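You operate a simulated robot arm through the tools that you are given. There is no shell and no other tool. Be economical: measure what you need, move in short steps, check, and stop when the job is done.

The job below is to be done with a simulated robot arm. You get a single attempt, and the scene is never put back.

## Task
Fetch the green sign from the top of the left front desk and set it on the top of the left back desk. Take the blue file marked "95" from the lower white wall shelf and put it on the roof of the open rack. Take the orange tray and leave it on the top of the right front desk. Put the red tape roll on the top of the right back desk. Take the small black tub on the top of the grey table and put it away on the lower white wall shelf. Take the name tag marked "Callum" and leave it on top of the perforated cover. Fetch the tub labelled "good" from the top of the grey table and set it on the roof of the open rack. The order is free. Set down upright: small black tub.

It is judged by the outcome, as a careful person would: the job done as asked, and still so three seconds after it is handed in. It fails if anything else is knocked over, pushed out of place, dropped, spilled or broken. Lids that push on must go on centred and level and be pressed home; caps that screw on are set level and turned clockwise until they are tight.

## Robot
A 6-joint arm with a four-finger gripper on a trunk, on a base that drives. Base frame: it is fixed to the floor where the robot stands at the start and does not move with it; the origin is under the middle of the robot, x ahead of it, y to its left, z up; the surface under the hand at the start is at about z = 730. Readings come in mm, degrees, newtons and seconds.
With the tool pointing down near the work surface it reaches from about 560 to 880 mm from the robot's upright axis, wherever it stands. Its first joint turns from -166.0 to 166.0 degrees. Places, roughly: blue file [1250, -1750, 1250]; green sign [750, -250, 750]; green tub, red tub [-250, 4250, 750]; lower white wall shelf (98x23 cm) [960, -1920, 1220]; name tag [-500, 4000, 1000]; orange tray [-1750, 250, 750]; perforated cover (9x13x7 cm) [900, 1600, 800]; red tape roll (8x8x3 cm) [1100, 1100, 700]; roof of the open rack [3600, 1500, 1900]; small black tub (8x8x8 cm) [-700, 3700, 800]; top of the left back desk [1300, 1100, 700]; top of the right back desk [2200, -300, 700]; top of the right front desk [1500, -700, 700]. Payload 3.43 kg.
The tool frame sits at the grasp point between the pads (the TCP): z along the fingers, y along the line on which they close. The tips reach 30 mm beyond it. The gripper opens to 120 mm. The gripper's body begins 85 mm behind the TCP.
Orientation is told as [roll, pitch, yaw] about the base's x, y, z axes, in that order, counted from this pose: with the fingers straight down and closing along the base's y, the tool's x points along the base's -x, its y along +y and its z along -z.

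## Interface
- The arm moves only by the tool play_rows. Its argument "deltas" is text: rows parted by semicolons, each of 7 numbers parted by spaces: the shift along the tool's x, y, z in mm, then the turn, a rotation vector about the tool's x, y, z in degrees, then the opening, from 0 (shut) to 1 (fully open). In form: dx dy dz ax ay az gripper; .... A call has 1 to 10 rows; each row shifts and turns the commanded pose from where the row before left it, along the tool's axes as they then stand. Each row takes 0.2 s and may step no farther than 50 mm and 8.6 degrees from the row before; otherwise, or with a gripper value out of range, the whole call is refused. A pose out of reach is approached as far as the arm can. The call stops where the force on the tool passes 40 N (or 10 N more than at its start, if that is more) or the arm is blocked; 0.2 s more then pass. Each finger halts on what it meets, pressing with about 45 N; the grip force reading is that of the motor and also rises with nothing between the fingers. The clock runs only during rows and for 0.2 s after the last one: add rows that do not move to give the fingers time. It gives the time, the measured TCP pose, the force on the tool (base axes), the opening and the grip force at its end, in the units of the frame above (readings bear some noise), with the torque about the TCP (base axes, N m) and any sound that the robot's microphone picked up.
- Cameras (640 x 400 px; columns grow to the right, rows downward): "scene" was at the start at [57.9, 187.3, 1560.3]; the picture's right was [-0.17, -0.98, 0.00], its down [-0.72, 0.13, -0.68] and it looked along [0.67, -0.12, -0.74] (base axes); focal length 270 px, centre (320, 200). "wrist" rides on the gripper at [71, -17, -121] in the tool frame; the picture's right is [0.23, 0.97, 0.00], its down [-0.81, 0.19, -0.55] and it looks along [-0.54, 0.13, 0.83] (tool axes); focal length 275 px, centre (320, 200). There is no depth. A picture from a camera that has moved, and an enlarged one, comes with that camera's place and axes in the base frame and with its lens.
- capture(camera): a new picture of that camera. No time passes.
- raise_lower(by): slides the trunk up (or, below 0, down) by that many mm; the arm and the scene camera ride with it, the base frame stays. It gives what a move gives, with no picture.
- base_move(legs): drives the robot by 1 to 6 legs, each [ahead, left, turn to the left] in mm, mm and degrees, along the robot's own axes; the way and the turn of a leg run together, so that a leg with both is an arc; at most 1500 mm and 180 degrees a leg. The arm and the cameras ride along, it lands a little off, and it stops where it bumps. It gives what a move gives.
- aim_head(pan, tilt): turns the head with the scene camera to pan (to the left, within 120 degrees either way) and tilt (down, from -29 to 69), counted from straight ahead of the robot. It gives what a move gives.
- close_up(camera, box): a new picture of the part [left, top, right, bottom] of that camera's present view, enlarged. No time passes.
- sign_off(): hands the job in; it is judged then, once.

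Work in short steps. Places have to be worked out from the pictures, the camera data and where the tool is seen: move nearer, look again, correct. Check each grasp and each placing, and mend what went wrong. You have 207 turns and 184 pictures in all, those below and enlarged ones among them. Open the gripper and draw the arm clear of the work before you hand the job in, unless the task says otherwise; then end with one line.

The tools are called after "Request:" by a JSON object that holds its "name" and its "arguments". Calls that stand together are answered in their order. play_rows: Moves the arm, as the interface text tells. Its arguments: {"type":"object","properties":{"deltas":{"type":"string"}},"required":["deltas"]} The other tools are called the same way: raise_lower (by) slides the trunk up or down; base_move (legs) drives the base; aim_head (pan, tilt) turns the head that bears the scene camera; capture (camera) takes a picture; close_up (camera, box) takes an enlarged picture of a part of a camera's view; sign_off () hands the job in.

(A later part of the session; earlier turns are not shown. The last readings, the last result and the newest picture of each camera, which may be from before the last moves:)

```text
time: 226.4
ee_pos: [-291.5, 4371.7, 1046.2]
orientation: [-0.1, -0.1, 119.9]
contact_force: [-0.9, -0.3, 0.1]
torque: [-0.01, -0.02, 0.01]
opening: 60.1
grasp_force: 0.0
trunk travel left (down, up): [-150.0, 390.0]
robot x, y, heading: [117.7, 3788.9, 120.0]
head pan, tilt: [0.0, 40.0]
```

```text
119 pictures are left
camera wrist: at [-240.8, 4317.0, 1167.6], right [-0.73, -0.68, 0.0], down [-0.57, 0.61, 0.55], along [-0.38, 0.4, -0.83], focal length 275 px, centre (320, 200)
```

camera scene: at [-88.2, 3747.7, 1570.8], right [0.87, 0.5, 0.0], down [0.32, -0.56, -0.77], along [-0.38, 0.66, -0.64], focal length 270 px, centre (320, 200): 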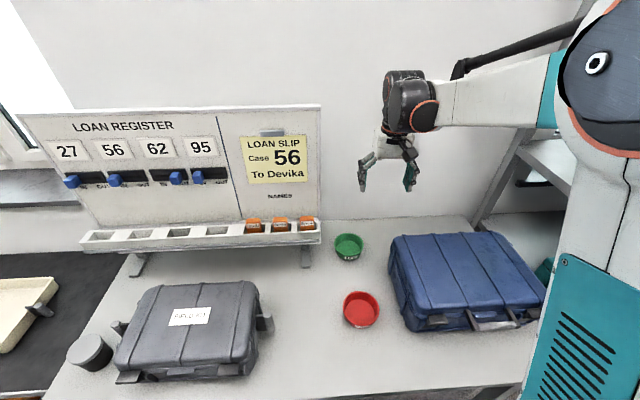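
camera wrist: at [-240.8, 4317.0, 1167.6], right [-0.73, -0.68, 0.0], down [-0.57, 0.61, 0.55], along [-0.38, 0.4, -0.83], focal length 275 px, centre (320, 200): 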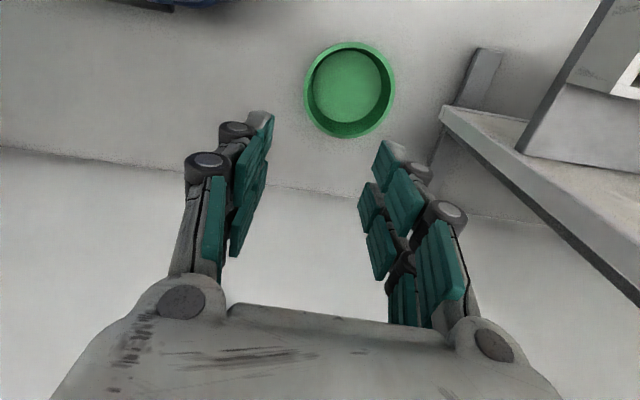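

Combining views, the rim is at z≈828, centre (-315, 4344), radius ≈53. I move to its right side (away from the board) and lower to just above the rim.

Request:
{"name": "play_rows", "arguments": {"deltas": "6 -8.5 0 0 0 0 0.4; 6 -8.5 0 0 0 0 0.4; 0 0 45 0 0 0 0.4; 0 0 45 0 0 0 0.4; 0 0 45 0 0 0 0.4; 0 0 30 0 0 0 0.4; 0 0 0 0 0 0 0.4"}}

Request:
{"name": "capture", "arguments": {"camera": "wrist"}}

```text
time: 228.0
ee_pos: [-269.0, 4368.3, 881.5]
orientation: [0.0, 0.0, 119.9]
contact_force: [0.3, 0.2, -0.6]
torque: [0.0, 0.0, -0.02]
opening: 48.0
grasp_force: 0.1
trunk travel left (down, up): [-150.0, 390.0]
robot x, y, heading: [117.4, 3789.4, 119.8]
head pan, tilt: [0.0, 40.0]
```

```text
118 pictures are left
camera wrist: at [-219.5, 4314.4, 1002.4], right [-0.73, -0.68, 0.0], down [-0.57, 0.61, 0.55], along [-0.38, 0.4, -0.83], focal length 275 px, centre (320, 200)
```

wrist: 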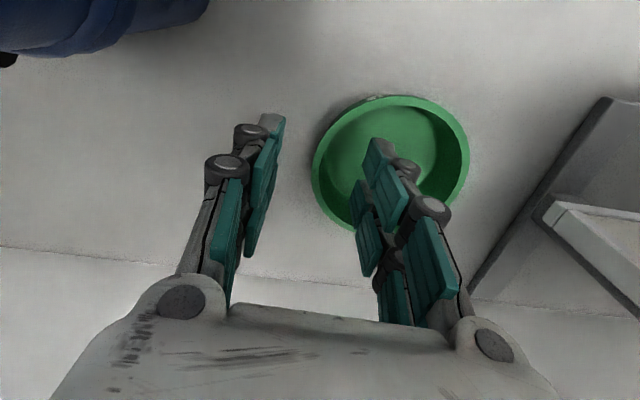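

The estimate is confirmed. I lower so the fingers straddle the wall, then close.

Request:
{"name": "play_rows", "arguments": {"deltas": "0 0 20 0 0 0 0.4; 0 0 15 0 0 0 0.4; 0 0 8 0 0 0 0.4; 0 0 0 0 0 0 0.4"}}

Request:
{"name": "capture", "arguments": {"camera": "wrist"}}

```text
time: 229.0
ee_pos: [-271.1, 4368.5, 838.2]
orientation: [0.0, 0.0, 120.0]
contact_force: [-0.3, 0.0, -0.7]
torque: [-0.05, -0.03, 0.0]
opening: 48.0
grasp_force: 0.1
trunk travel left (down, up): [-150.0, 390.0]
robot x, y, heading: [119.5, 3788.6, 119.8]
head pan, tilt: [0.0, 40.0]
```

```text
117 pictures are left
camera wrist: at [-220.8, 4314.0, 960.1], right [-0.73, -0.68, 0.0], down [-0.57, 0.61, 0.55], along [-0.38, 0.4, -0.83], focal length 275 px, centre (320, 200)
```

wrist: 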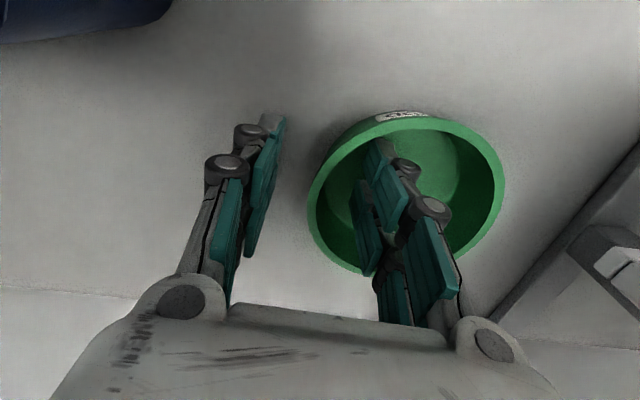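

The inner finger is within the tub. I lower 4 mm more and close.

Request:
{"name": "play_rows", "arguments": {"deltas": "0 0 4 0 0 0 0.4; 0 0 0 0 0 0 0.25; 0 0 0 0 0 0 0.1; 0 0 0 0 0 0 0; 0 0 0 0 0 0 0; 0 0 0 0 0 0 0"}}

Request:
{"name": "capture", "arguments": {"camera": "wrist"}}

```text
time: 230.4
ee_pos: [-272.4, 4367.1, 835.3]
orientation: [0.0, -0.1, 119.9]
contact_force: [-5.9, 2.3, 18.6]
torque: [-0.82, 1.66, -0.44]
opening: 14.2
grasp_force: 45.0
trunk travel left (down, up): [-150.0, 390.0]
robot x, y, heading: [116.9, 3787.1, 120.0]
head pan, tilt: [0.0, 40.0]
```

```text
116 pictures are left
camera wrist: at [-220.5, 4313.4, 956.9], right [-0.73, -0.68, 0.0], down [-0.57, 0.61, 0.55], along [-0.38, 0.4, -0.83], focal length 275 px, centre (320, 200)
```

wrist: 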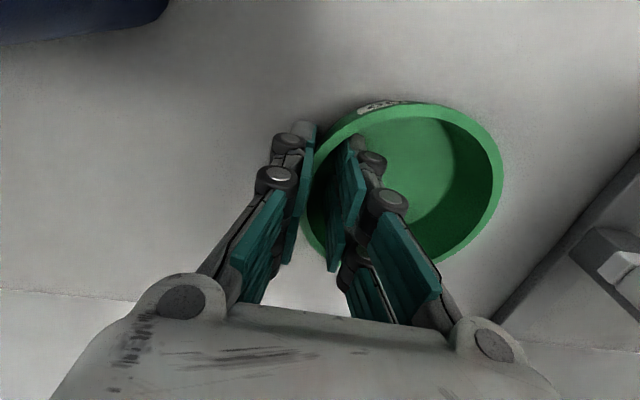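

Gripped on the wall (14 mm). I lift slowly and check.

Request:
{"name": "play_rows", "arguments": {"deltas": "0 0 -3 0 0 0 0; 0 0 -8 0 0 0 0; 0 0 -15 0 0 0 0; 0 0 -30 0 0 0 0; 0 0 -40 0 0 0 0; 0 0 0 0 0 0 0"}}

Request:
{"name": "capture", "arguments": {"camera": "wrist"}}

Request:
{"name": "capture", "arguments": {"camera": "scene"}}

```text
time: 231.8
ee_pos: [-271.1, 4368.0, 930.5]
orientation: [0.0, 0.0, 119.9]
contact_force: [-0.2, 0.2, -1.3]
torque: [0.05, -0.02, -0.01]
opening: 11.1
grasp_force: 44.1
trunk travel left (down, up): [-150.0, 390.0]
robot x, y, heading: [118.9, 3787.9, 119.7]
head pan, tilt: [0.0, 40.0]
```

```text
115 pictures are left
camera wrist: at [-221.3, 4313.6, 1051.9], right [-0.73, -0.68, 0.0], down [-0.57, 0.61, 0.55], along [-0.38, 0.4, -0.83], focal length 275 px, centre (320, 200)
```

wrist: 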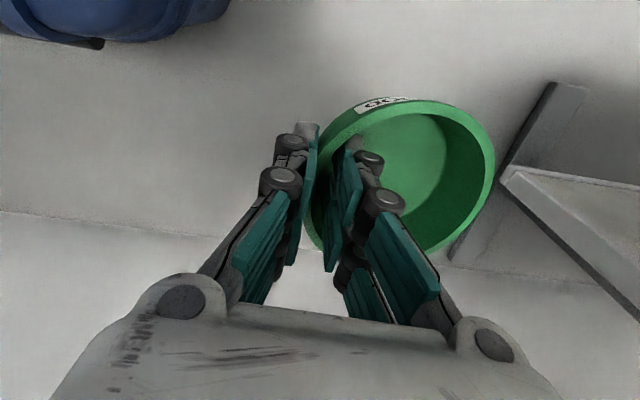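

```text
114 pictures are left
camera scene: at [-88.1, 3747.5, 1570.8], right [0.87, 0.5, 0.0], down [0.32, -0.56, -0.77], along [-0.38, 0.66, -0.64], focal length 270 px, centre (320, 200)
```

scene: 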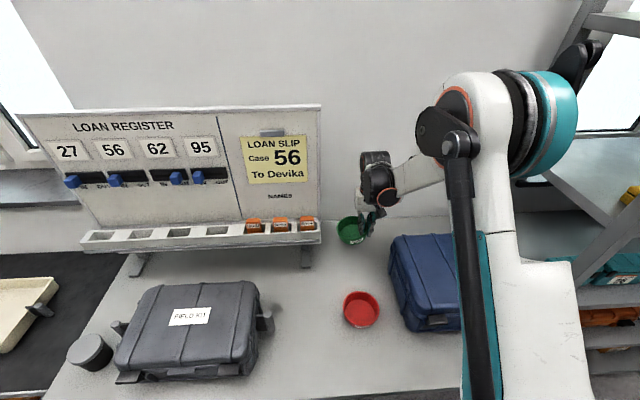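

The tub is held, slightly tipped. I shift right away from the board, rise, and retract.

Request:
{"name": "play_rows", "arguments": {"deltas": "0 -30 -10 0 0 0 0; 0 -30 -20 0 0 0 0; 0 -20 -40 0 0 0 0; 0 0 -45 0 0 0 0; 0 0 -45 0 0 0 0; 0 0 -45 0 0 0 0; 20 0 -30 0 0 0 0; 40 0 0 0 0 0 0; 40 0 0 0 0 0 0; 40 0 0 0 0 0 0"}}

Request:
{"name": "capture", "arguments": {"camera": "wrist"}}

```text
time: 234.0
ee_pos: [-131.2, 4285.6, 1164.2]
orientation: [0.0, 0.0, 119.9]
contact_force: [-0.1, 0.3, -0.9]
torque: [0.04, -0.04, 0.03]
opening: 11.1
grasp_force: 44.2
trunk travel left (down, up): [-150.0, 390.0]
robot x, y, heading: [115.9, 3787.8, 119.9]
head pan, tilt: [0.0, 40.0]
```

```text
113 pictures are left
camera wrist: at [-81.1, 4231.0, 1286.5], right [-0.73, -0.68, 0.0], down [-0.57, 0.61, 0.55], along [-0.38, 0.4, -0.83], focal length 275 px, centre (320, 200)
```

wrist: 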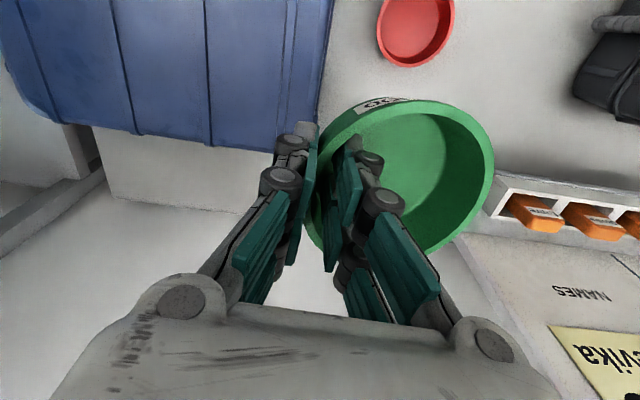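

I raise the trunk fully (needed for the roof), then drive back through the aisle to the rack.

Request:
{"name": "raise_lower", "arguments": {"by": 388}}

Request:
{"name": "base_move", "arguments": {"legs": [[-500, 0, 0], [0, 0, -88], [0, 0, -90], [1350, 500, 0], [400, 320, 0], [500, 80, 0]]}}

Request:
{"name": "aim_head", "arguments": {"pan": 15, "tilt": 20}}

Request:
{"name": "capture", "arguments": {"camera": "scene"}}

```text
time: 237.7
ee_pos: [-132.4, 4287.0, 1552.0]
orientation: [0.0, 0.1, 119.9]
contact_force: [-0.9, 0.0, -0.9]
torque: [0.03, -0.04, -0.04]
opening: 11.3
grasp_force: 44.4
trunk travel left (down, up): [-538.0, 2.0]
robot x, y, heading: [120.5, 3787.9, 119.8]
head pan, tilt: [0.0, 40.0]
```

```text
time: 260.2
ee_pos: [2589.3, 1427.1, 1553.1]
orientation: [0.0, 0.0, -58.3]
contact_force: [0.5, 0.0, -1.4]
torque: [-0.03, 0.04, 0.02]
opening: 10.4
grasp_force: 44.0
trunk travel left (down, up): [-538.0, 2.0]
robot x, y, heading: [2322.6, 1915.5, -58.0]
head pan, tilt: [0.0, 40.0]
```

```text
time: 261.0
ee_pos: [2589.3, 1426.1, 1552.3]
orientation: [0.0, 0.0, -58.3]
contact_force: [0.6, 0.6, -1.3]
torque: [-0.02, 0.03, -0.01]
opening: 10.5
grasp_force: 43.9
trunk travel left (down, up): [-538.0, 2.0]
robot x, y, heading: [2324.0, 1915.6, -58.3]
head pan, tilt: [15.0, 20.0]
```

```text
112 pictures are left
camera scene: at [2550.1, 1974.5, 1990.1], right [-0.69, -0.73, 0.0], down [-0.25, 0.23, -0.94], along [0.68, -0.64, -0.34], focal length 270 px, centre (320, 200)
```

scene: 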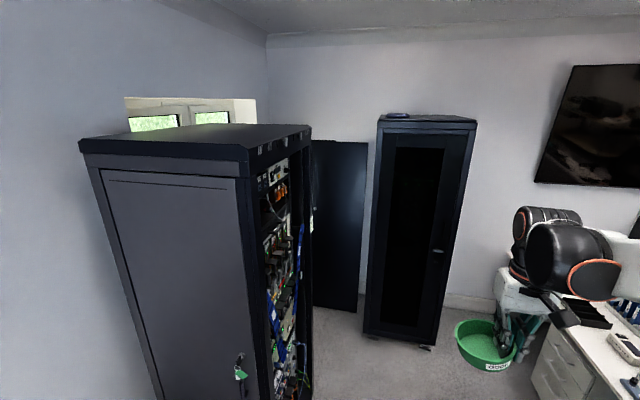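

The rack roof spans about n 3590–4180, d 340–1000, z≈1870–1900. I raise the arm above roof level before going near.

Request:
{"name": "play_rows", "arguments": {"deltas": "0 0 -48 0 0 0 0; 0 0 -48 0 0 0 0; 0 0 -48 0 0 0 0; 0 0 -48 0 0 0 0; 0 0 -48 0 0 0 0; 0 0 -48 0 0 0 0; 0 0 -48 0 0 0 0; 0 0 -48 0 0 0 0; 0 0 -48 0 0 0 0; 0 0 0 0 0 0 0"}}

Request:
{"name": "capture", "arguments": {"camera": "scene"}}

Request:
{"name": "capture", "arguments": {"camera": "wrist"}}

```text
time: 263.2
ee_pos: [2588.2, 1429.8, 1986.8]
orientation: [0.1, -0.1, -58.2]
contact_force: [-1.1, 1.3, -0.6]
torque: [-0.13, -0.01, 0.02]
opening: 10.3
grasp_force: 44.2
trunk travel left (down, up): [-538.0, 2.0]
robot x, y, heading: [2323.1, 1915.8, -58.2]
head pan, tilt: [15.0, 20.0]
```

```text
111 pictures are left
camera scene: at [2548.7, 1977.1, 1990.3], right [-0.68, -0.73, 0.0], down [-0.25, 0.23, -0.94], along [0.69, -0.64, -0.34], focal length 270 px, centre (320, 200)
```

scene: 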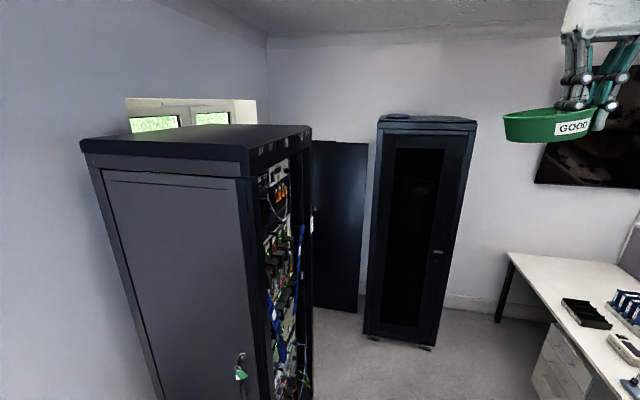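

```text
110 pictures are left
camera wrist: at [2536.3, 1481.1, 2107.0], right [0.71, 0.71, 0.0], down [0.59, -0.59, 0.55], along [0.39, -0.39, -0.83], focal length 275 px, centre (320, 200)
```

wrist: 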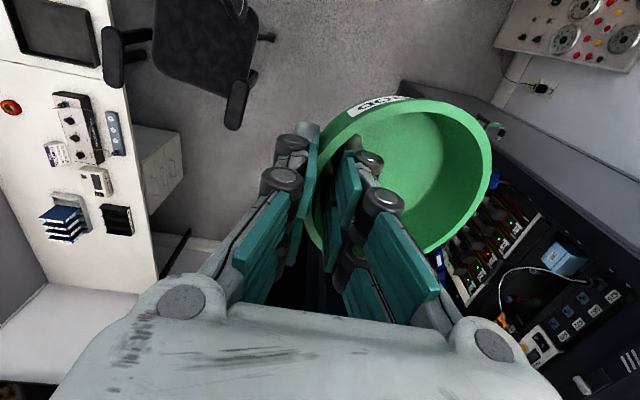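

The tub's lowest point is at about 1936 mm, above the roof. I drive on and turn to face the rack.

Request:
{"name": "base_move", "arguments": {"legs": [[600, 140, 0], [350, 0, 0], [0, 0, 90]]}}

Request:
{"name": "aim_head", "arguments": {"pan": 0, "tilt": 25}}

Request:
{"name": "capture", "arguments": {"camera": "scene"}}

Request:
{"name": "capture", "arguments": {"camera": "wrist"}}

```text
time: 272.4
ee_pos: [3425.8, 1458.8, 1984.5]
orientation: [0.0, -0.1, 33.4]
contact_force: [0.0, -0.5, -0.9]
torque: [-0.05, -0.01, 0.01]
opening: 10.1
grasp_force: 43.9
trunk travel left (down, up): [-538.0, 2.0]
robot x, y, heading: [2944.9, 1179.1, 33.4]
head pan, tilt: [15.0, 20.0]
```

```text
time: 273.2
ee_pos: [3425.5, 1459.3, 1985.1]
orientation: [0.0, 0.0, 33.4]
contact_force: [-0.4, -0.4, -0.7]
torque: [-0.01, -0.05, 0.01]
opening: 10.2
grasp_force: 43.8
trunk travel left (down, up): [-538.0, 2.0]
robot x, y, heading: [2946.5, 1177.2, 33.6]
head pan, tilt: [0.0, 25.0]
```

```text
109 pictures are left
camera scene: at [2895.4, 1386.6, 1982.2], right [0.55, -0.83, 0.0], down [-0.35, -0.23, -0.91], along [0.76, 0.5, -0.42], focal length 270 px, centre (320, 200)
```

scene: 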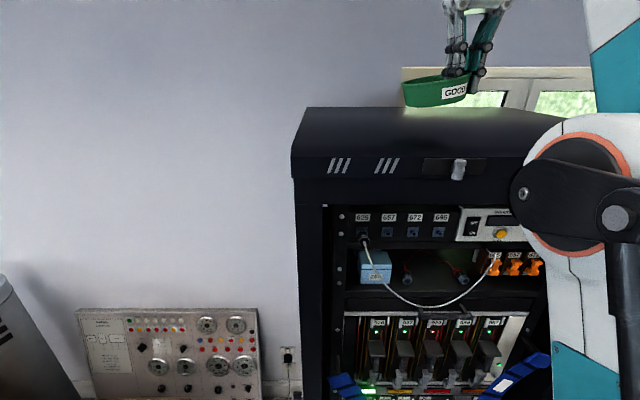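

```text
108 pictures are left
camera wrist: at [3375.4, 1404.9, 2106.1], right [-0.73, 0.69, 0.0], down [0.57, 0.61, 0.55], along [0.38, 0.4, -0.83], focal length 275 px, centre (320, 200)
```

wrist: 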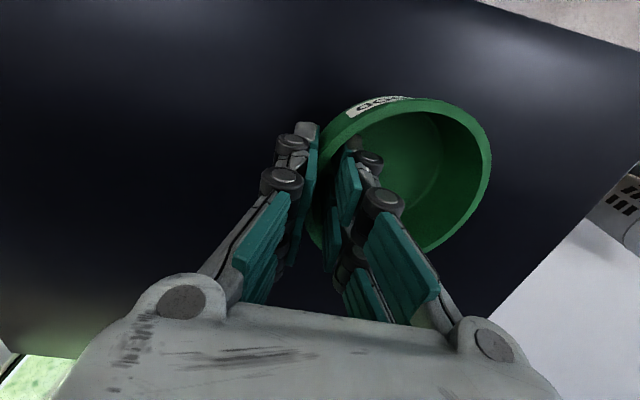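

Over the roof. I go 60 mm further in and lower until contact.

Request:
{"name": "play_rows", "arguments": {"deltas": "-30 0 0 0 0 0 0; -30 0 0 0 0 0 0; 0 0 20 0 0 0 0; 0 0 15 0 0 0 0; 0 0 5 0 0 0 0; 0 0 5 0 0 0 0; 0 0 3 0 0 0 0; 0 0 0 0 0 0 0"}}

Request:
{"name": "capture", "arguments": {"camera": "scene"}}

```text
time: 274.8
ee_pos: [3447.8, 1471.3, 1922.7]
orientation: [0.1, -0.1, 33.5]
contact_force: [4.0, -3.5, 25.8]
torque: [0.52, 1.52, 0.25]
opening: 14.4
grasp_force: 44.9
out of reach, approached as far as the arm can: row 1, 2
trunk travel left (down, up): [-538.0, 2.0]
robot x, y, heading: [2946.4, 1177.5, 33.4]
head pan, tilt: [0.0, 25.0]
stopped in row 7: the force on the tool passed its limit at 51 N (the readings are from after the stop); the commanded pose is now the measured one
```

```text
107 pictures are left
camera scene: at [2894.6, 1383.7, 1982.5], right [0.55, -0.83, 0.0], down [-0.35, -0.23, -0.91], along [0.76, 0.5, -0.42], focal length 270 px, centre (320, 200)
```

scene: 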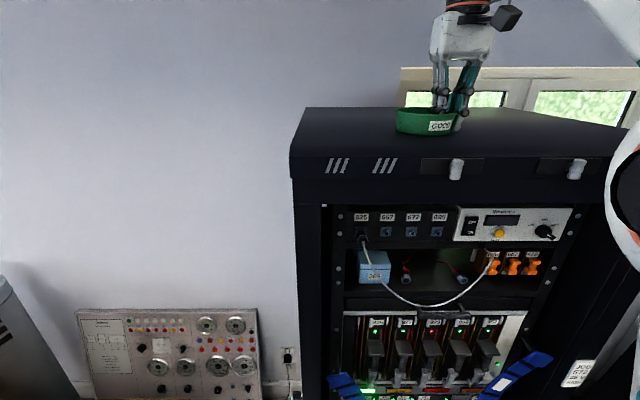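

The tub is level on the roof (opening back to 14 mm as on the table). I release and lift out.

Request:
{"name": "play_rows", "arguments": {"deltas": "0 0 -2 0 0 0 0; 0 0 0 0 0 0 0.25; 0 0 0 0 0 0 0.35; 0 0 0 0 0 0 0.35; 0 0 -10 0 0 0 0.35; 0 0 -25 0 0 0 0.35; 0 0 -30 0 0 0 0.35; 0 0 0 0 0 0 0.35"}}

Request:
{"name": "capture", "arguments": {"camera": "wrist"}}

Request:
{"name": "close_up", "arguments": {"camera": "scene", "box": [280, 60, 600, 220]}}

```text
time: 276.6
ee_pos: [3446.6, 1473.1, 1967.6]
orientation: [-0.1, -0.1, 33.4]
contact_force: [-1.6, 0.2, 0.9]
torque: [0.02, 0.03, -0.03]
opening: 42.4
grasp_force: 0.0
out of reach, approached as far as the arm can: row 7
trunk travel left (down, up): [-538.0, 2.0]
robot x, y, heading: [2946.4, 1177.8, 33.3]
head pan, tilt: [0.0, 25.0]
```

```text
106 pictures are left
camera wrist: at [3395.8, 1418.9, 2089.8], right [-0.73, 0.69, 0.0], down [0.57, 0.61, 0.55], along [0.38, 0.4, -0.83], focal length 275 px, centre (320, 200)
```

wrist: 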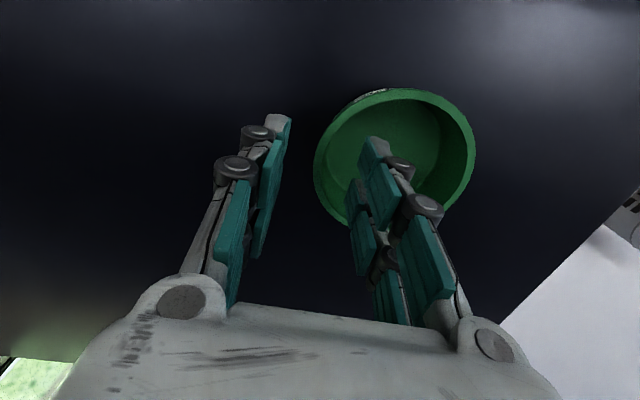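

```text
2.00 times, centred on (440, 140) of scene
camera zoom: at [2894.1, 1385.7, 1982.2], right [0.55, -0.83, 0.0], down [-0.35, -0.23, -0.91], along [0.76, 0.5, -0.42], focal length 540 px, centre (80, 320)
```

zoom: 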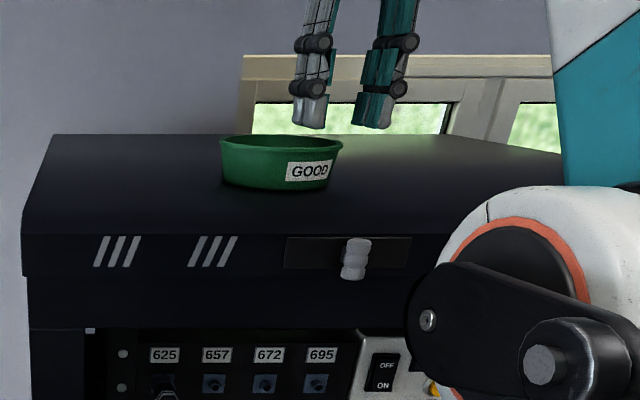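

The good tub stands level on the roof. I turn away to the right (so the fingers do not pass over it), then lower trunk and arm.

Request:
{"name": "base_move", "arguments": {"legs": [[0, 0, -91]]}}

Request:
{"name": "raise_lower", "arguments": {"by": -388}}

Request:
{"name": "play_rows", "arguments": {"deltas": "5 0 45 0 0 0 0.6; 5 0 45 0 0 0 0.6; 5 0 45 0 0 0 0.6; 5 0 45 0 0 0 0.6; 5 0 45 0 0 0 0.6; 5 0 45 0 0 0 0.6; 0 0 45 0 0 0 0.6; 0 0 45 0 0 0 0.6; 0 0 45 0 0 0 0.6; 0 0 20 0 0 0 0.9"}}

Request:
{"name": "base_move", "arguments": {"legs": [[-350, 0, 0], [-600, -110, 0], [-500, -60, 0], [-400, -320, 0], [-1300, -700, 0]]}}

```text
time: 280.8
ee_pos: [3237.4, 673.8, 1968.0]
orientation: [-0.1, 0.0, -57.0]
contact_force: [0.5, 1.0, 0.0]
torque: [-0.02, 0.0, -0.02]
opening: 42.1
grasp_force: 0.1
trunk travel left (down, up): [-538.0, 2.0]
robot x, y, heading: [2945.6, 1179.3, -57.1]
head pan, tilt: [0.0, 25.0]
```

```text
time: 284.5
ee_pos: [3237.7, 675.1, 1579.4]
orientation: [-0.1, 0.0, -57.0]
contact_force: [0.7, 0.3, -0.2]
torque: [0.01, -0.01, 0.0]
opening: 42.3
grasp_force: 0.0
trunk travel left (down, up): [-150.0, 390.0]
robot x, y, heading: [2945.8, 1178.2, -56.9]
head pan, tilt: [0.0, 25.0]
```

```text
time: 286.7
ee_pos: [3306.3, 550.8, 1304.3]
orientation: [-0.1, -0.1, -57.0]
contact_force: [-0.5, 0.1, -0.2]
torque: [0.01, 0.04, -0.03]
opening: 107.7
grasp_force: 0.0
out of reach, approached as far as the arm can: row 1, 2, 3, 4, 5, 6, 7, 8, 9, 10
trunk travel left (down, up): [-150.0, 390.0]
robot x, y, heading: [2945.7, 1177.1, -57.0]
head pan, tilt: [0.0, 25.0]
```

```text
time: 304.2
ee_pos: [590.4, 2560.7, 1304.4]
orientation: [0.0, 0.0, -57.6]
contact_force: [-0.1, -0.7, -0.5]
torque: [0.03, 0.01, 0.04]
opening: 108.0
grasp_force: 0.0
trunk travel left (down, up): [-150.0, 390.0]
robot x, y, heading: [238.7, 3194.6, -57.6]
head pan, tilt: [0.0, 25.0]
```

The arm reported out-of-reach steps; I check with a still row and see where I am.

Request:
{"name": "play_rows", "arguments": {"deltas": "0 0 0 0 0 0 0.9"}}

Request:
{"name": "aim_head", "arguments": {"pan": -20, "tilt": 40}}

Request:
{"name": "capture", "arguments": {"camera": "scene"}}

```text
time: 304.6
ee_pos: [590.7, 2559.8, 1304.5]
orientation: [-0.1, 0.0, -57.7]
contact_force: [-0.4, -0.6, 0.6]
torque: [0.0, 0.04, -0.02]
opening: 107.9
grasp_force: 0.1
trunk travel left (down, up): [-150.0, 390.0]
robot x, y, heading: [242.7, 3191.7, -57.3]
head pan, tilt: [0.0, 25.0]
```

```text
time: 305.4
ee_pos: [590.0, 2560.4, 1304.4]
orientation: [-0.1, 0.0, -57.7]
contact_force: [0.1, 0.1, 0.0]
torque: [0.0, -0.03, 0.02]
opening: 107.8
grasp_force: 0.0
trunk travel left (down, up): [-150.0, 390.0]
robot x, y, heading: [235.5, 3196.3, -57.8]
head pan, tilt: [-20.0, 40.0]
```

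```text
104 pictures are left
camera scene: at [413.6, 3234.6, 1570.9], right [-0.98, -0.21, 0.0], down [-0.14, 0.63, -0.77], along [0.16, -0.75, -0.64], focal length 270 px, centre (320, 200)
```

scene: 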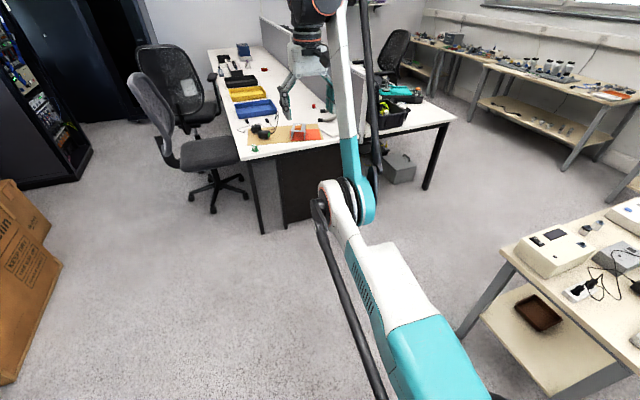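

The arm got into an elbow-down posture after being fully stretched at the rack. I stretch it out here in free space and retract, to get the elbow-up posture back.

Request:
{"name": "play_rows", "arguments": {"deltas": "-45 0 -15 0 0 0 0.9; -45 0 -15 0 0 0 0.9; -45 0 -15 0 0 0 0.9; -45 0 -15 0 0 0 0.9; -45 0 -15 0 0 0 0.9; -45 0 -15 0 0 0 0.9; -45 0 -15 0 0 0 0.9; -45 0 -15 0 0 0 0.9; 0 0 0 0 0 0 0.9"}}

Request:
{"name": "capture", "arguments": {"camera": "scene"}}

```text
time: 307.4
ee_pos: [645.5, 2480.7, 1322.4]
orientation: [-0.1, 0.0, -57.7]
contact_force: [0.3, 0.1, -0.1]
torque: [0.01, -0.03, 0.01]
opening: 108.1
grasp_force: 0.1
out of reach, approached as far as the arm can: row 3, 4, 5, 6, 7, 8
trunk travel left (down, up): [-150.0, 390.0]
robot x, y, heading: [239.5, 3193.3, -57.6]
head pan, tilt: [-20.0, 40.0]
```

```text
103 pictures are left
camera scene: at [413.4, 3234.8, 1570.8], right [-0.98, -0.21, 0.0], down [-0.14, 0.63, -0.77], along [0.16, -0.75, -0.64], focal length 270 px, centre (320, 200)
```

scene: 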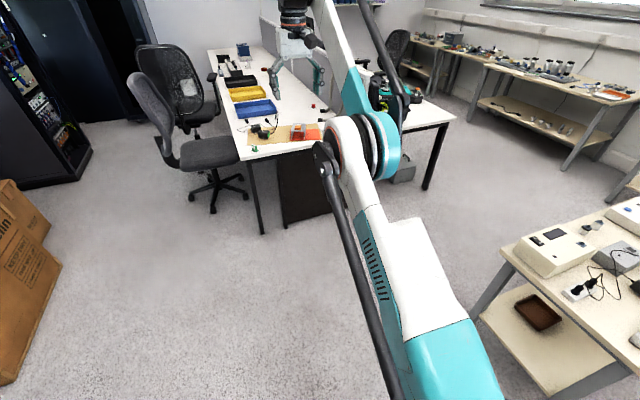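

The arm is really at full stretch now. I retract again and see which way the elbow bends.

Request:
{"name": "play_rows", "arguments": {"deltas": "45 0 15 0 0 0 0.9; 45 0 15 0 0 0 0.9; 45 0 15 0 0 0 0.9; 45 0 15 0 0 0 0.9; 45 0 15 0 0 0 0.9; 45 0 15 0 0 0 0.9; 45 0 15 0 0 0 0.9; 45 0 15 0 0 0 0.9; 45 0 15 0 0 0 0.9; 0 0 0 0 0 0 0.9"}}

Request:
{"name": "capture", "arguments": {"camera": "scene"}}

```text
time: 309.6
ee_pos: [595.3, 2564.5, 1305.0]
orientation: [-0.1, 0.0, -57.6]
contact_force: [0.6, 0.0, -0.4]
torque: [-0.03, -0.01, -0.01]
opening: 108.1
grasp_force: 0.1
out of reach, approached as far as the arm can: row 2, 3, 4, 5, 6, 7, 8, 9
trunk travel left (down, up): [-150.0, 390.0]
robot x, y, heading: [238.6, 3196.2, -57.5]
head pan, tilt: [-20.0, 40.0]
```

```text
102 pictures are left
camera scene: at [413.5, 3234.6, 1570.8], right [-0.98, -0.21, 0.0], down [-0.14, 0.63, -0.77], along [0.16, -0.75, -0.64], focal length 270 px, centre (320, 200)
```

scene: 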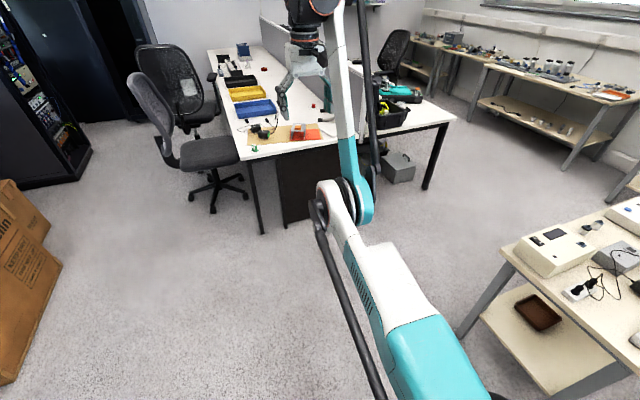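

The elbow still bends down. I try again with just one step beyond reach, then retract upward.

Request:
{"name": "play_rows", "arguments": {"deltas": "-45 0 -15 0 0 0 0.9; -45 0 -15 0 0 0 0.9; -40 0 -15 0 0 0 0.9; 45 0 0 0 0 0 0.9; 45 0 0 0 0 0 0.9; 45 0 0 0 0 0 0.9; 45 0 0 0 0 0 0.9; 45 0 0 0 0 0 0.9; 0 0 0 0 0 0 0.9"}}

```text
time: 311.6
ee_pos: [587.8, 2568.7, 1350.1]
orientation: [-0.1, 0.1, -57.7]
contact_force: [0.1, -0.6, 0.4]
torque: [-0.01, 0.03, 0.01]
opening: 108.1
grasp_force: 0.1
out of reach, approached as far as the arm can: row 3, 6, 7, 8
trunk travel left (down, up): [-150.0, 390.0]
robot x, y, heading: [236.2, 3189.2, -57.6]
head pan, tilt: [-20.0, 40.0]
```

I try going up to the stretched high pose, pushing forward there (as when it first flipped), then down.

Request:
{"name": "play_rows", "arguments": {"deltas": "22 0 -42 0 0 0 0.9; 22 0 -42 0 0 0 0.9; 22 0 -42 0 0 0 0.9; 22 0 -42 0 0 0 0.9; 22 0 -42 0 0 0 0.9; 22 0 -25 0 0 0 0.9; -30 0 0 0 0 0 0.9; -30 0 0 0 0 0 0.9; 20 0 40 0 0 0 0.9; 20 0 40 0 0 0 0.9"}}

```text
time: 313.8
ee_pos: [543.2, 2637.4, 1518.8]
orientation: [-0.1, 0.1, -57.7]
contact_force: [0.8, -0.6, -0.2]
torque: [-0.02, 0.0, 0.01]
opening: 107.8
grasp_force: 0.1
out of reach, approached as far as the arm can: row 1, 2, 5, 6, 7, 8, 9, 10
trunk travel left (down, up): [-150.0, 390.0]
robot x, y, heading: [239.5, 3194.1, -57.4]
head pan, tilt: [-20.0, 40.0]
```

Request:
{"name": "play_rows", "arguments": {"deltas": "20 0 30 0 0 0 0.9; 20 0 30 0 0 0 0.9; 20 0 30 0 0 0 0.9; 0 0 0 0 0 0 0.9"}}

Request:
{"name": "capture", "arguments": {"camera": "scene"}}

```text
time: 314.8
ee_pos: [551.0, 2614.0, 1487.8]
orientation: [-0.2, 0.0, -57.7]
contact_force: [1.2, 0.0, -0.1]
torque: [0.03, 0.0, 0.02]
opening: 108.0
grasp_force: 0.0
out of reach, approached as far as the arm can: row 1, 2, 3
trunk travel left (down, up): [-150.0, 390.0]
robot x, y, heading: [237.7, 3193.8, -57.6]
head pan, tilt: [-20.0, 40.0]
```

```text
101 pictures are left
camera scene: at [413.4, 3234.7, 1570.9], right [-0.98, -0.21, 0.0], down [-0.14, 0.63, -0.77], along [0.16, -0.75, -0.64], focal length 270 px, centre (320, 200)
```

scene: 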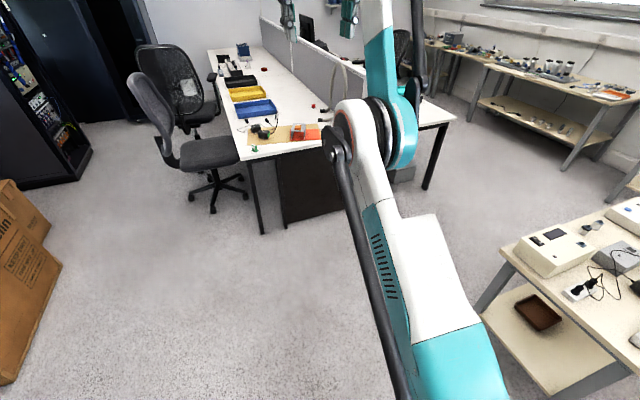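

The elbow-down posture is bounded by the wrist. Tilting the tool inward at near-full stretch should force the elbow up; I try that.

Request:
{"name": "play_rows", "arguments": {"deltas": "-20 0 -10 0 0 0 0.9; 0 0 0 0 8 0 0.9; 0 0 0 0 8 0 0.9; 0 0 0 0 8 0 0.9; 0 0 0 0 8 0 0.9; 0 0 0 0 0 0 0.9"}}

Request:
{"name": "play_rows", "arguments": {"deltas": "30 0 15 0 0 0 0.9; 30 0 15 0 0 0 0.9; 30 0 15 0 0 0 0.9; 0 0 0 0 0 0 0.9"}}

Request:
{"name": "capture", "arguments": {"camera": "scene"}}

```text
time: 315.9
ee_pos: [548.2, 2622.7, 1459.4]
orientation: [0.1, 20.5, -57.3]
contact_force: [2.5, -28.6, -8.7]
torque: [4.3, 0.08, 0.98]
opening: 108.0
grasp_force: 0.0
out of reach, approached as far as the arm can: row 2, 3, 4, 5
trunk travel left (down, up): [-150.0, 390.0]
robot x, y, heading: [237.4, 3191.6, -57.6]
head pan, tilt: [-20.0, 40.0]
stopped in row 5: the force on the tool passed its limit at 178 N (the readings are from after the stop); the commanded pose is now the measured one
```

```text
time: 316.9
ee_pos: [493.6, 2707.0, 1449.4]
orientation: [0.1, 20.7, -57.3]
contact_force: [-0.3, 1.4, -0.1]
torque: [-0.02, -0.07, 0.01]
opening: 108.0
grasp_force: 0.1
trunk travel left (down, up): [-150.0, 390.0]
robot x, y, heading: [237.2, 3194.6, -57.6]
head pan, tilt: [-20.0, 40.0]
```

```text
100 pictures are left
camera scene: at [413.3, 3234.9, 1570.8], right [-0.98, -0.21, 0.0], down [-0.14, 0.63, -0.77], along [0.16, -0.75, -0.64], focal length 270 px, centre (320, 200)
```

scene: 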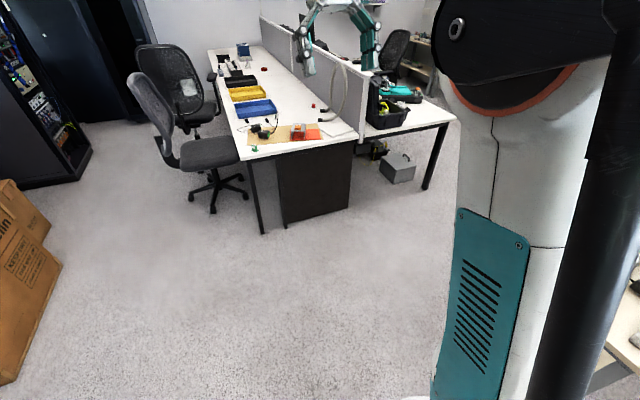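

The elbow is up again. I straighten the tool and lower to the driving height.

Request:
{"name": "play_rows", "arguments": {"deltas": "0 0 20 0 -7 0 0.9; 0 0 20 0 -7 0 0.9; 0 0 20 0 -6.7 0 0.9; 0 0 45 0 0 0 0.9; 0 0 45 0 0 0 0.9; 0 0 45 0 0 0 0.9; 0 0 45 0 0 0 0.9; 0 0 45 0 0 0 0.9; 0 0 0 0 0 0 0.9"}}

Request:
{"name": "base_move", "arguments": {"legs": [[0, 0, 90], [0, 0, 89.5]]}}

```text
time: 318.9
ee_pos: [484.9, 2718.9, 1166.1]
orientation: [0.2, 0.0, -57.4]
contact_force: [-0.1, -0.5, 0.4]
torque: [0.01, -0.01, 0.01]
opening: 108.0
grasp_force: 0.0
trunk travel left (down, up): [-150.0, 390.0]
robot x, y, heading: [238.5, 3191.7, -57.3]
head pan, tilt: [-20.0, 40.0]
```

```text
time: 326.9
ee_pos: [-5.0, 3672.0, 1167.9]
orientation: [0.0, 0.0, 122.0]
contact_force: [-0.1, 0.1, -0.1]
torque: [0.01, 0.01, 0.04]
opening: 107.8
grasp_force: 0.0
trunk travel left (down, up): [-150.0, 390.0]
robot x, y, heading: [236.2, 3196.0, 121.6]
head pan, tilt: [-20.0, 40.0]
```

Now to the small black tub at the left of the grey table, near (-730, 3705).

Request:
{"name": "base_move", "arguments": {"legs": [[200, 514, 0], [110, 0, 0]]}}

Request:
{"name": "play_rows", "arguments": {"deltas": "-30 0 40 0 0 0 0.9; -20 0 40 0 0 0 0.9; 0 0 40 0 0 0 0.9; 0 0 0 0 0 0 0.9"}}

Request:
{"name": "capture", "arguments": {"camera": "wrist"}}

Request:
{"name": "aim_head", "arguments": {"pan": 0, "tilt": 45}}

Request:
{"name": "capture", "arguments": {"camera": "scene"}}

```text
time: 330.9
ee_pos: [-607.8, 3663.3, 1166.6]
orientation: [0.1, 0.0, 122.2]
contact_force: [-0.5, 1.0, 0.0]
torque: [-0.01, -0.04, -0.01]
opening: 108.1
grasp_force: 0.0
trunk travel left (down, up): [-150.0, 390.0]
robot x, y, heading: [-363.5, 3186.3, 122.0]
head pan, tilt: [-20.0, 40.0]
```

```text
time: 331.9
ee_pos: [-634.3, 3705.2, 1047.1]
orientation: [0.0, 0.0, 122.2]
contact_force: [-0.4, 0.4, -0.7]
torque: [-0.01, -0.02, 0.03]
opening: 107.7
grasp_force: 0.0
trunk travel left (down, up): [-150.0, 390.0]
robot x, y, heading: [-364.0, 3184.0, 121.7]
head pan, tilt: [-20.0, 40.0]
```

```text
99 pictures are left
camera wrist: at [-582.4, 3652.5, 1167.2], right [-0.7, -0.71, 0.0], down [-0.59, 0.58, 0.55], along [-0.4, 0.39, -0.83], focal length 275 px, centre (320, 200)
```

wrist: 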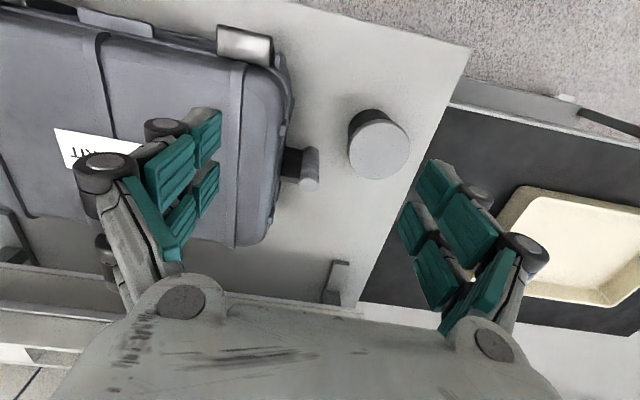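

```text
time: 332.7
ee_pos: [-635.6, 3704.4, 1047.0]
orientation: [0.1, 0.0, 122.1]
contact_force: [0.5, -0.6, -0.2]
torque: [-0.03, -0.01, 0.0]
opening: 107.9
grasp_force: 0.1
trunk travel left (down, up): [-150.0, 390.0]
robot x, y, heading: [-364.4, 3188.6, 121.5]
head pan, tilt: [0.0, 45.0]
```

```text
98 pictures are left
camera scene: at [-566.6, 3134.6, 1563.6], right [0.85, 0.53, 0.0], down [0.37, -0.6, -0.71], along [-0.37, 0.6, -0.71], focal length 270 px, centre (320, 200)
```

scene: 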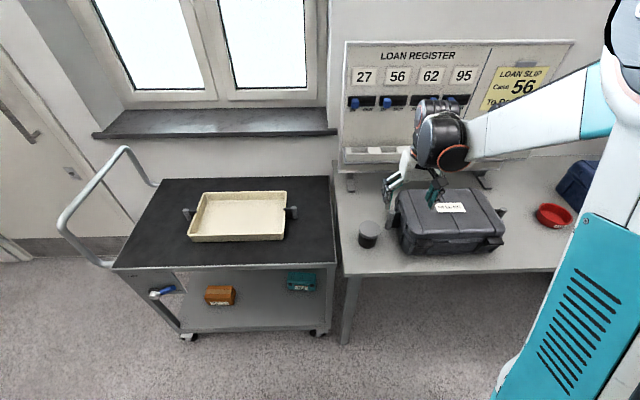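

The tub (with flat grey top) is at (-722, 3694), top z≈876. The shelf has only ~330 mm headroom, so I grip with a tilted tool. I back off 100 mm and tilt 56°.

Request:
{"name": "base_move", "arguments": {"legs": [[-100, 0, 0]]}}

Request:
{"name": "play_rows", "arguments": {"deltas": "-40 0 0 0 0 0 0.9; -40 0 0 0 0 0 0.9; 0 0 0 0 -8 0 0.9; 0 0 0 0 -8 0 0.9; 0 0 0 0 -8 0 0.9; 0 0 0 0 -8 0 0.9; 0 0 0 0 -8 0 0.9; 0 0 0 0 -8 0 0.9; 0 0 0 0 -8 0 0.9; 0 0 0 0 0 0 0.9"}}

Request:
{"name": "capture", "arguments": {"camera": "wrist"}}

```text
time: 333.9
ee_pos: [-582.0, 3619.3, 1046.3]
orientation: [0.2, -0.1, 122.2]
contact_force: [0.2, 0.1, 0.2]
torque: [0.01, -0.01, -0.04]
opening: 108.0
grasp_force: 0.1
trunk travel left (down, up): [-150.0, 390.0]
robot x, y, heading: [-311.3, 3102.4, 121.7]
head pan, tilt: [0.0, 45.0]
```

```text
time: 336.1
ee_pos: [-625.4, 3686.5, 1047.4]
orientation: [0.1, -56.1, 122.1]
contact_force: [-0.5, -0.5, -0.8]
torque: [-0.04, 0.0, 0.05]
opening: 108.1
grasp_force: 0.0
trunk travel left (down, up): [-150.0, 390.0]
robot x, y, heading: [-310.6, 3098.8, 121.5]
head pan, tilt: [0.0, 45.0]
```

```text
97 pictures are left
camera wrist: at [-535.4, 3576.8, 1055.5], right [-0.76, -0.63, -0.19], down [-0.16, -0.11, 0.98], along [-0.64, 0.77, -0.02], focal length 275 px, centre (320, 200)
```

wrist: 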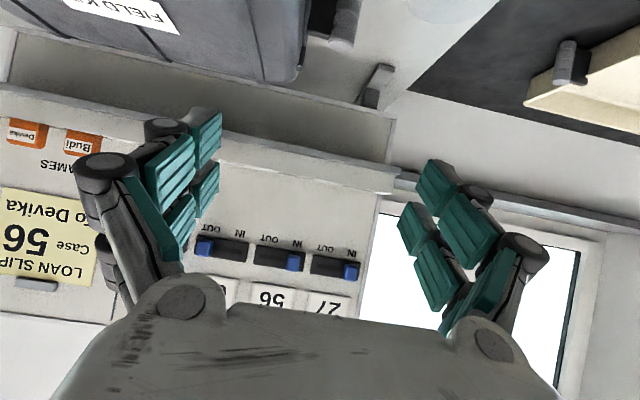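

The tub lies below; I move to the start point of a straight approach in front of it.

Request:
{"name": "play_rows", "arguments": {"deltas": "36 19.5 14 0 0 0 0.9; 36 19.5 14 0 0 0 0.9; 36 19.5 14 0 0 0 0.9; 36 19.5 14.5 0 0 0 0.9; 0 0 0 0 0 0 0.9"}}

Request:
{"name": "capture", "arguments": {"camera": "wrist"}}

```text
time: 337.3
ee_pos: [-704.6, 3665.0, 970.0]
orientation: [0.1, -55.8, 122.0]
contact_force: [-0.4, -0.4, 0.6]
torque: [0.04, -0.01, 0.01]
opening: 108.0
grasp_force: 0.1
out of reach, approached as far as the arm can: row 2, 3, 4
trunk travel left (down, up): [-150.0, 390.0]
robot x, y, heading: [-310.9, 3103.8, 121.7]
head pan, tilt: [0.0, 45.0]
```

```text
96 pictures are left
camera wrist: at [-616.2, 3555.1, 979.2], right [-0.76, -0.63, -0.19], down [-0.16, -0.1, 0.98], along [-0.63, 0.77, -0.02], focal length 275 px, centre (320, 200)
```

wrist: 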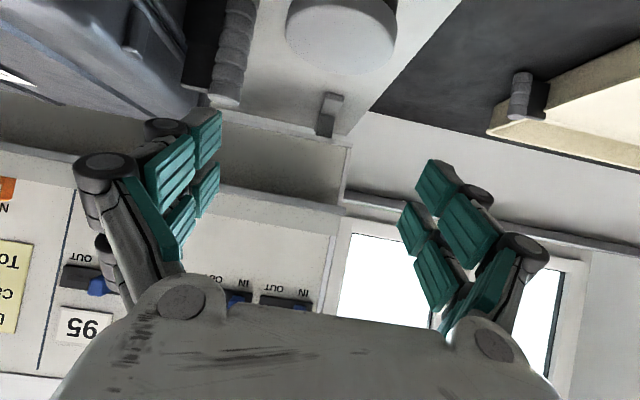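

The arm's inner limit stops me, but laterally I am aligned with the tub. Lowering the trunk brings the fingers down astride it.

Request:
{"name": "raise_lower", "arguments": {"by": -90}}

Request:
{"name": "capture", "arguments": {"camera": "wrist"}}

```text
time: 338.5
ee_pos: [-704.3, 3665.0, 880.2]
orientation: [0.2, -55.9, 122.0]
contact_force: [-0.2, -0.1, -0.1]
torque: [-0.02, -0.01, 0.0]
opening: 108.0
grasp_force: 0.0
trunk travel left (down, up): [-60.0, 480.0]
robot x, y, heading: [-308.4, 3100.3, 121.9]
head pan, tilt: [0.0, 45.0]
```

```text
95 pictures are left
camera wrist: at [-615.8, 3555.1, 889.6], right [-0.76, -0.63, -0.19], down [-0.16, -0.1, 0.98], along [-0.63, 0.77, -0.02], focal length 275 px, centre (320, 200)
```

wrist: 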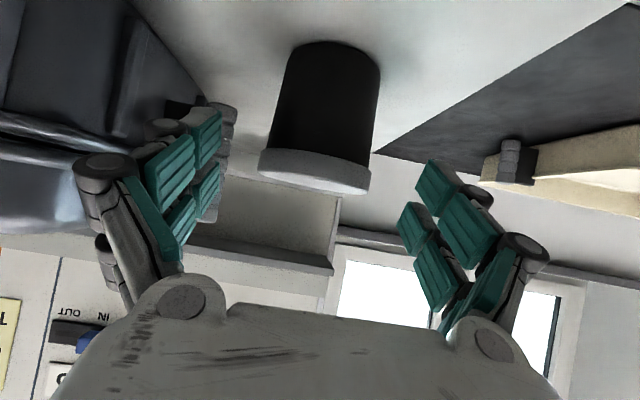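

Good view: black body with a wider grey lid. I lower the trunk 40 mm more, advance, and check.

Request:
{"name": "raise_lower", "arguments": {"by": -40}}

Request:
{"name": "play_rows", "arguments": {"deltas": "-7 0 11 0 0 0 0.9; -7 0 11 0 0 0 0.9; 0 0 0 0 0 0 0.9"}}

Request:
{"name": "capture", "arguments": {"camera": "wrist"}}

```text
time: 339.3
ee_pos: [-704.2, 3665.7, 839.9]
orientation: [0.2, -55.8, 122.0]
contact_force: [0.5, 0.6, 0.6]
torque: [-0.02, 0.02, -0.03]
opening: 107.9
grasp_force: 0.0
trunk travel left (down, up): [-20.0, 520.0]
robot x, y, heading: [-313.3, 3096.1, 121.7]
head pan, tilt: [0.0, 45.0]
```

```text
time: 340.1
ee_pos: [-717.2, 3688.1, 839.9]
orientation: [0.0, -55.8, 122.0]
contact_force: [0.5, 0.8, 0.6]
torque: [0.03, -0.04, -0.02]
opening: 108.0
grasp_force: 0.0
trunk travel left (down, up): [-20.0, 520.0]
robot x, y, heading: [-311.9, 3102.1, 121.9]
head pan, tilt: [0.0, 45.0]
```

```text
94 pictures are left
camera wrist: at [-629.8, 3577.6, 848.9], right [-0.76, -0.63, -0.19], down [-0.16, -0.1, 0.98], along [-0.64, 0.77, -0.02], focal length 275 px, centre (320, 200)
```

wrist: 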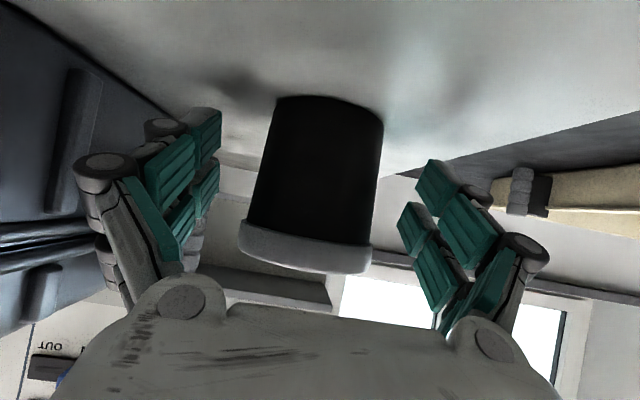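

The tub's body is between the pads. I close.

Request:
{"name": "play_rows", "arguments": {"deltas": "0 0 0 0 0 0 0.75; 0 0 0 0 0 0 0.6; 0 0 0 0 0 0 0.45; 0 0 0 0 0 0 0.3; 0 0 0 0 0 0 0.3"}}

Request:
{"name": "capture", "arguments": {"camera": "wrist"}}

```text
time: 341.3
ee_pos: [-719.8, 3688.2, 838.7]
orientation: [0.1, -56.0, 122.0]
contact_force: [-0.5, -0.1, 1.7]
torque: [0.02, 0.09, 0.01]
opening: 67.8
grasp_force: 45.0
trunk travel left (down, up): [-20.0, 520.0]
robot x, y, heading: [-309.6, 3099.5, 121.8]
head pan, tilt: [0.0, 45.0]
```

```text
93 pictures are left
camera wrist: at [-629.6, 3577.3, 849.1], right [-0.76, -0.63, -0.19], down [-0.16, -0.1, 0.98], along [-0.64, 0.77, -0.02], focal length 275 px, centre (320, 200)
```

wrist: 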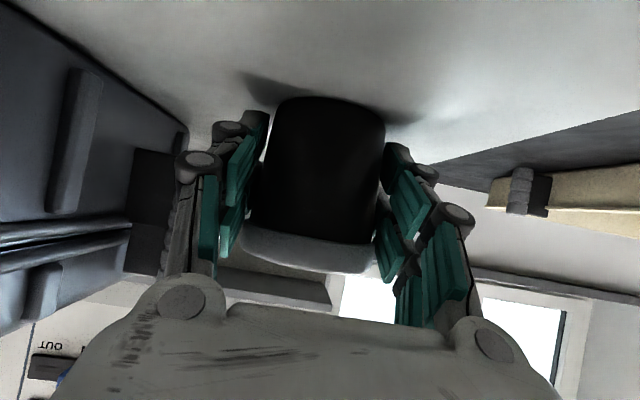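

Held (67.8 mm). I raise the trunk to lift it straight up, and check.

Request:
{"name": "raise_lower", "arguments": {"by": 200}}

Request:
{"name": "capture", "arguments": {"camera": "wrist"}}

```text
time: 343.5
ee_pos: [-718.4, 3687.4, 1040.3]
orientation: [0.1, -55.7, 122.1]
contact_force: [0.4, 0.0, -1.6]
torque: [-0.05, -0.01, 0.02]
opening: 67.4
grasp_force: 44.3
trunk travel left (down, up): [-220.0, 320.0]
robot x, y, heading: [-309.5, 3102.2, 121.9]
head pan, tilt: [0.0, 45.0]
```

```text
92 pictures are left
camera wrist: at [-629.8, 3577.5, 1048.7], right [-0.76, -0.63, -0.19], down [-0.16, -0.1, 0.98], along [-0.64, 0.77, -0.02], focal length 275 px, centre (320, 200)
```

wrist: 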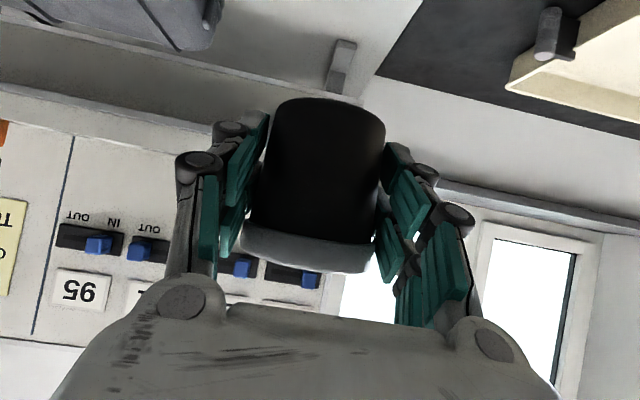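

Tub is held upright. I raise the trunk a little more and drive around the left end of the desks to the front aisle.

Request:
{"name": "raise_lower", "arguments": {"by": 150}}

Request:
{"name": "base_move", "arguments": {"legs": [[-600, -100, 0], [-600, 0, 0], [0, 0, 90], [1230, 0, 0], [0, 0, 90], [0, -650, 0]]}}

Request:
{"name": "aim_head", "arguments": {"pan": -15, "tilt": 30}}

Request:
{"name": "capture", "arguments": {"camera": "scene"}}

```text
time: 345.3
ee_pos: [-719.2, 3688.9, 1188.4]
orientation: [0.0, -55.9, 122.0]
contact_force: [-0.1, 0.2, -1.1]
torque: [0.0, -0.02, -0.01]
opening: 67.4
grasp_force: 44.9
trunk travel left (down, up): [-370.0, 170.0]
robot x, y, heading: [-311.8, 3099.4, 121.5]
head pan, tilt: [0.0, 45.0]
```

```text
time: 368.5
ee_pos: [-778.4, 521.1, 1190.6]
orientation: [0.2, -55.8, -57.6]
contact_force: [-0.8, 0.3, -1.2]
torque: [0.02, 0.02, 0.0]
opening: 66.4
grasp_force: 45.4
trunk travel left (down, up): [-370.0, 170.0]
robot x, y, heading: [-1187.9, 1103.1, -57.9]
head pan, tilt: [0.0, 45.0]
```

```text
time: 369.3
ee_pos: [-779.3, 521.0, 1189.0]
orientation: [0.1, -55.8, -57.5]
contact_force: [-0.1, 1.2, -1.4]
torque: [0.02, 0.01, -0.01]
opening: 66.6
grasp_force: 44.8
trunk travel left (down, up): [-370.0, 170.0]
robot x, y, heading: [-1193.3, 1106.8, -57.9]
head pan, tilt: [-15.0, 30.0]
```

```text
91 pictures are left
camera scene: at [-1005.4, 1142.6, 1806.1], right [-0.96, -0.3, 0.0], down [-0.15, 0.48, -0.87], along [0.26, -0.83, -0.5], focal length 270 px, centre (320, 200)
```

scene: 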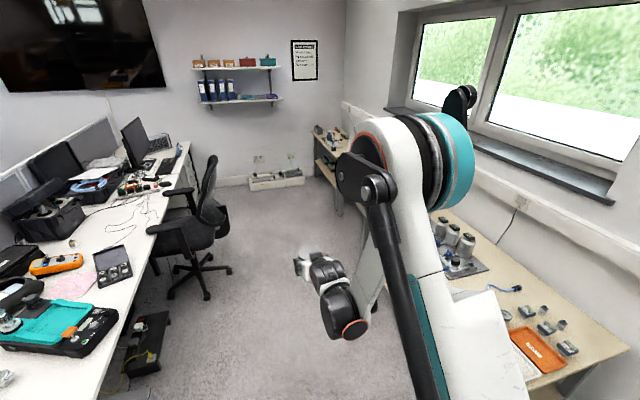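

The front aisle is clear between the chair and the benches. I drive along it towards the wall shelf.

Request:
{"name": "base_move", "arguments": {"legs": [[1400, -60, 0], [1200, 60, 0]]}}

Request:
{"name": "aim_head", "arguments": {"pan": 0, "tilt": 25}}

Request:
{"name": "capture", "arguments": {"camera": "scene"}}

```text
time: 382.0
ee_pos: [614.6, -1684.5, 1188.8]
orientation: [0.1, -55.8, -57.4]
contact_force: [0.7, -0.7, -1.8]
torque: [0.02, 0.02, 0.02]
opening: 66.3
grasp_force: 45.0
trunk travel left (down, up): [-370.0, 170.0]
robot x, y, heading: [201.0, -1097.7, -57.7]
head pan, tilt: [-15.0, 30.0]
```

```text
time: 382.7
ee_pos: [613.4, -1684.7, 1189.6]
orientation: [0.0, -55.9, -57.5]
contact_force: [1.2, -0.1, -1.8]
torque: [-0.01, 0.05, 0.02]
opening: 66.0
grasp_force: 45.1
trunk travel left (down, up): [-370.0, 170.0]
robot x, y, heading: [202.4, -1100.2, -57.8]
head pan, tilt: [0.0, 25.0]
```

```text
90 pictures are left
camera scene: at [409.5, -1054.3, 1814.1], right [-0.85, -0.53, 0.0], down [-0.23, 0.36, -0.91], along [0.48, -0.77, -0.42], focal length 270 px, centre (320, 200)
```

scene: 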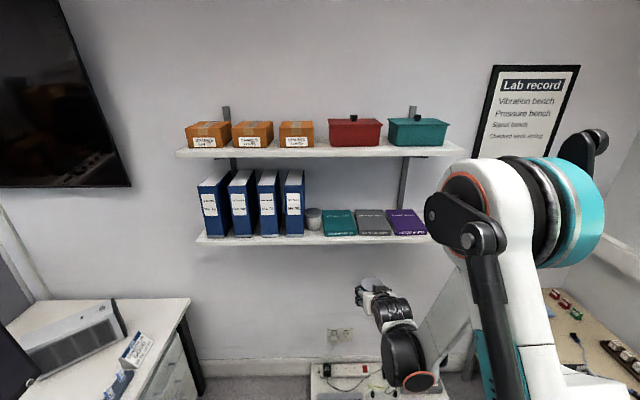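

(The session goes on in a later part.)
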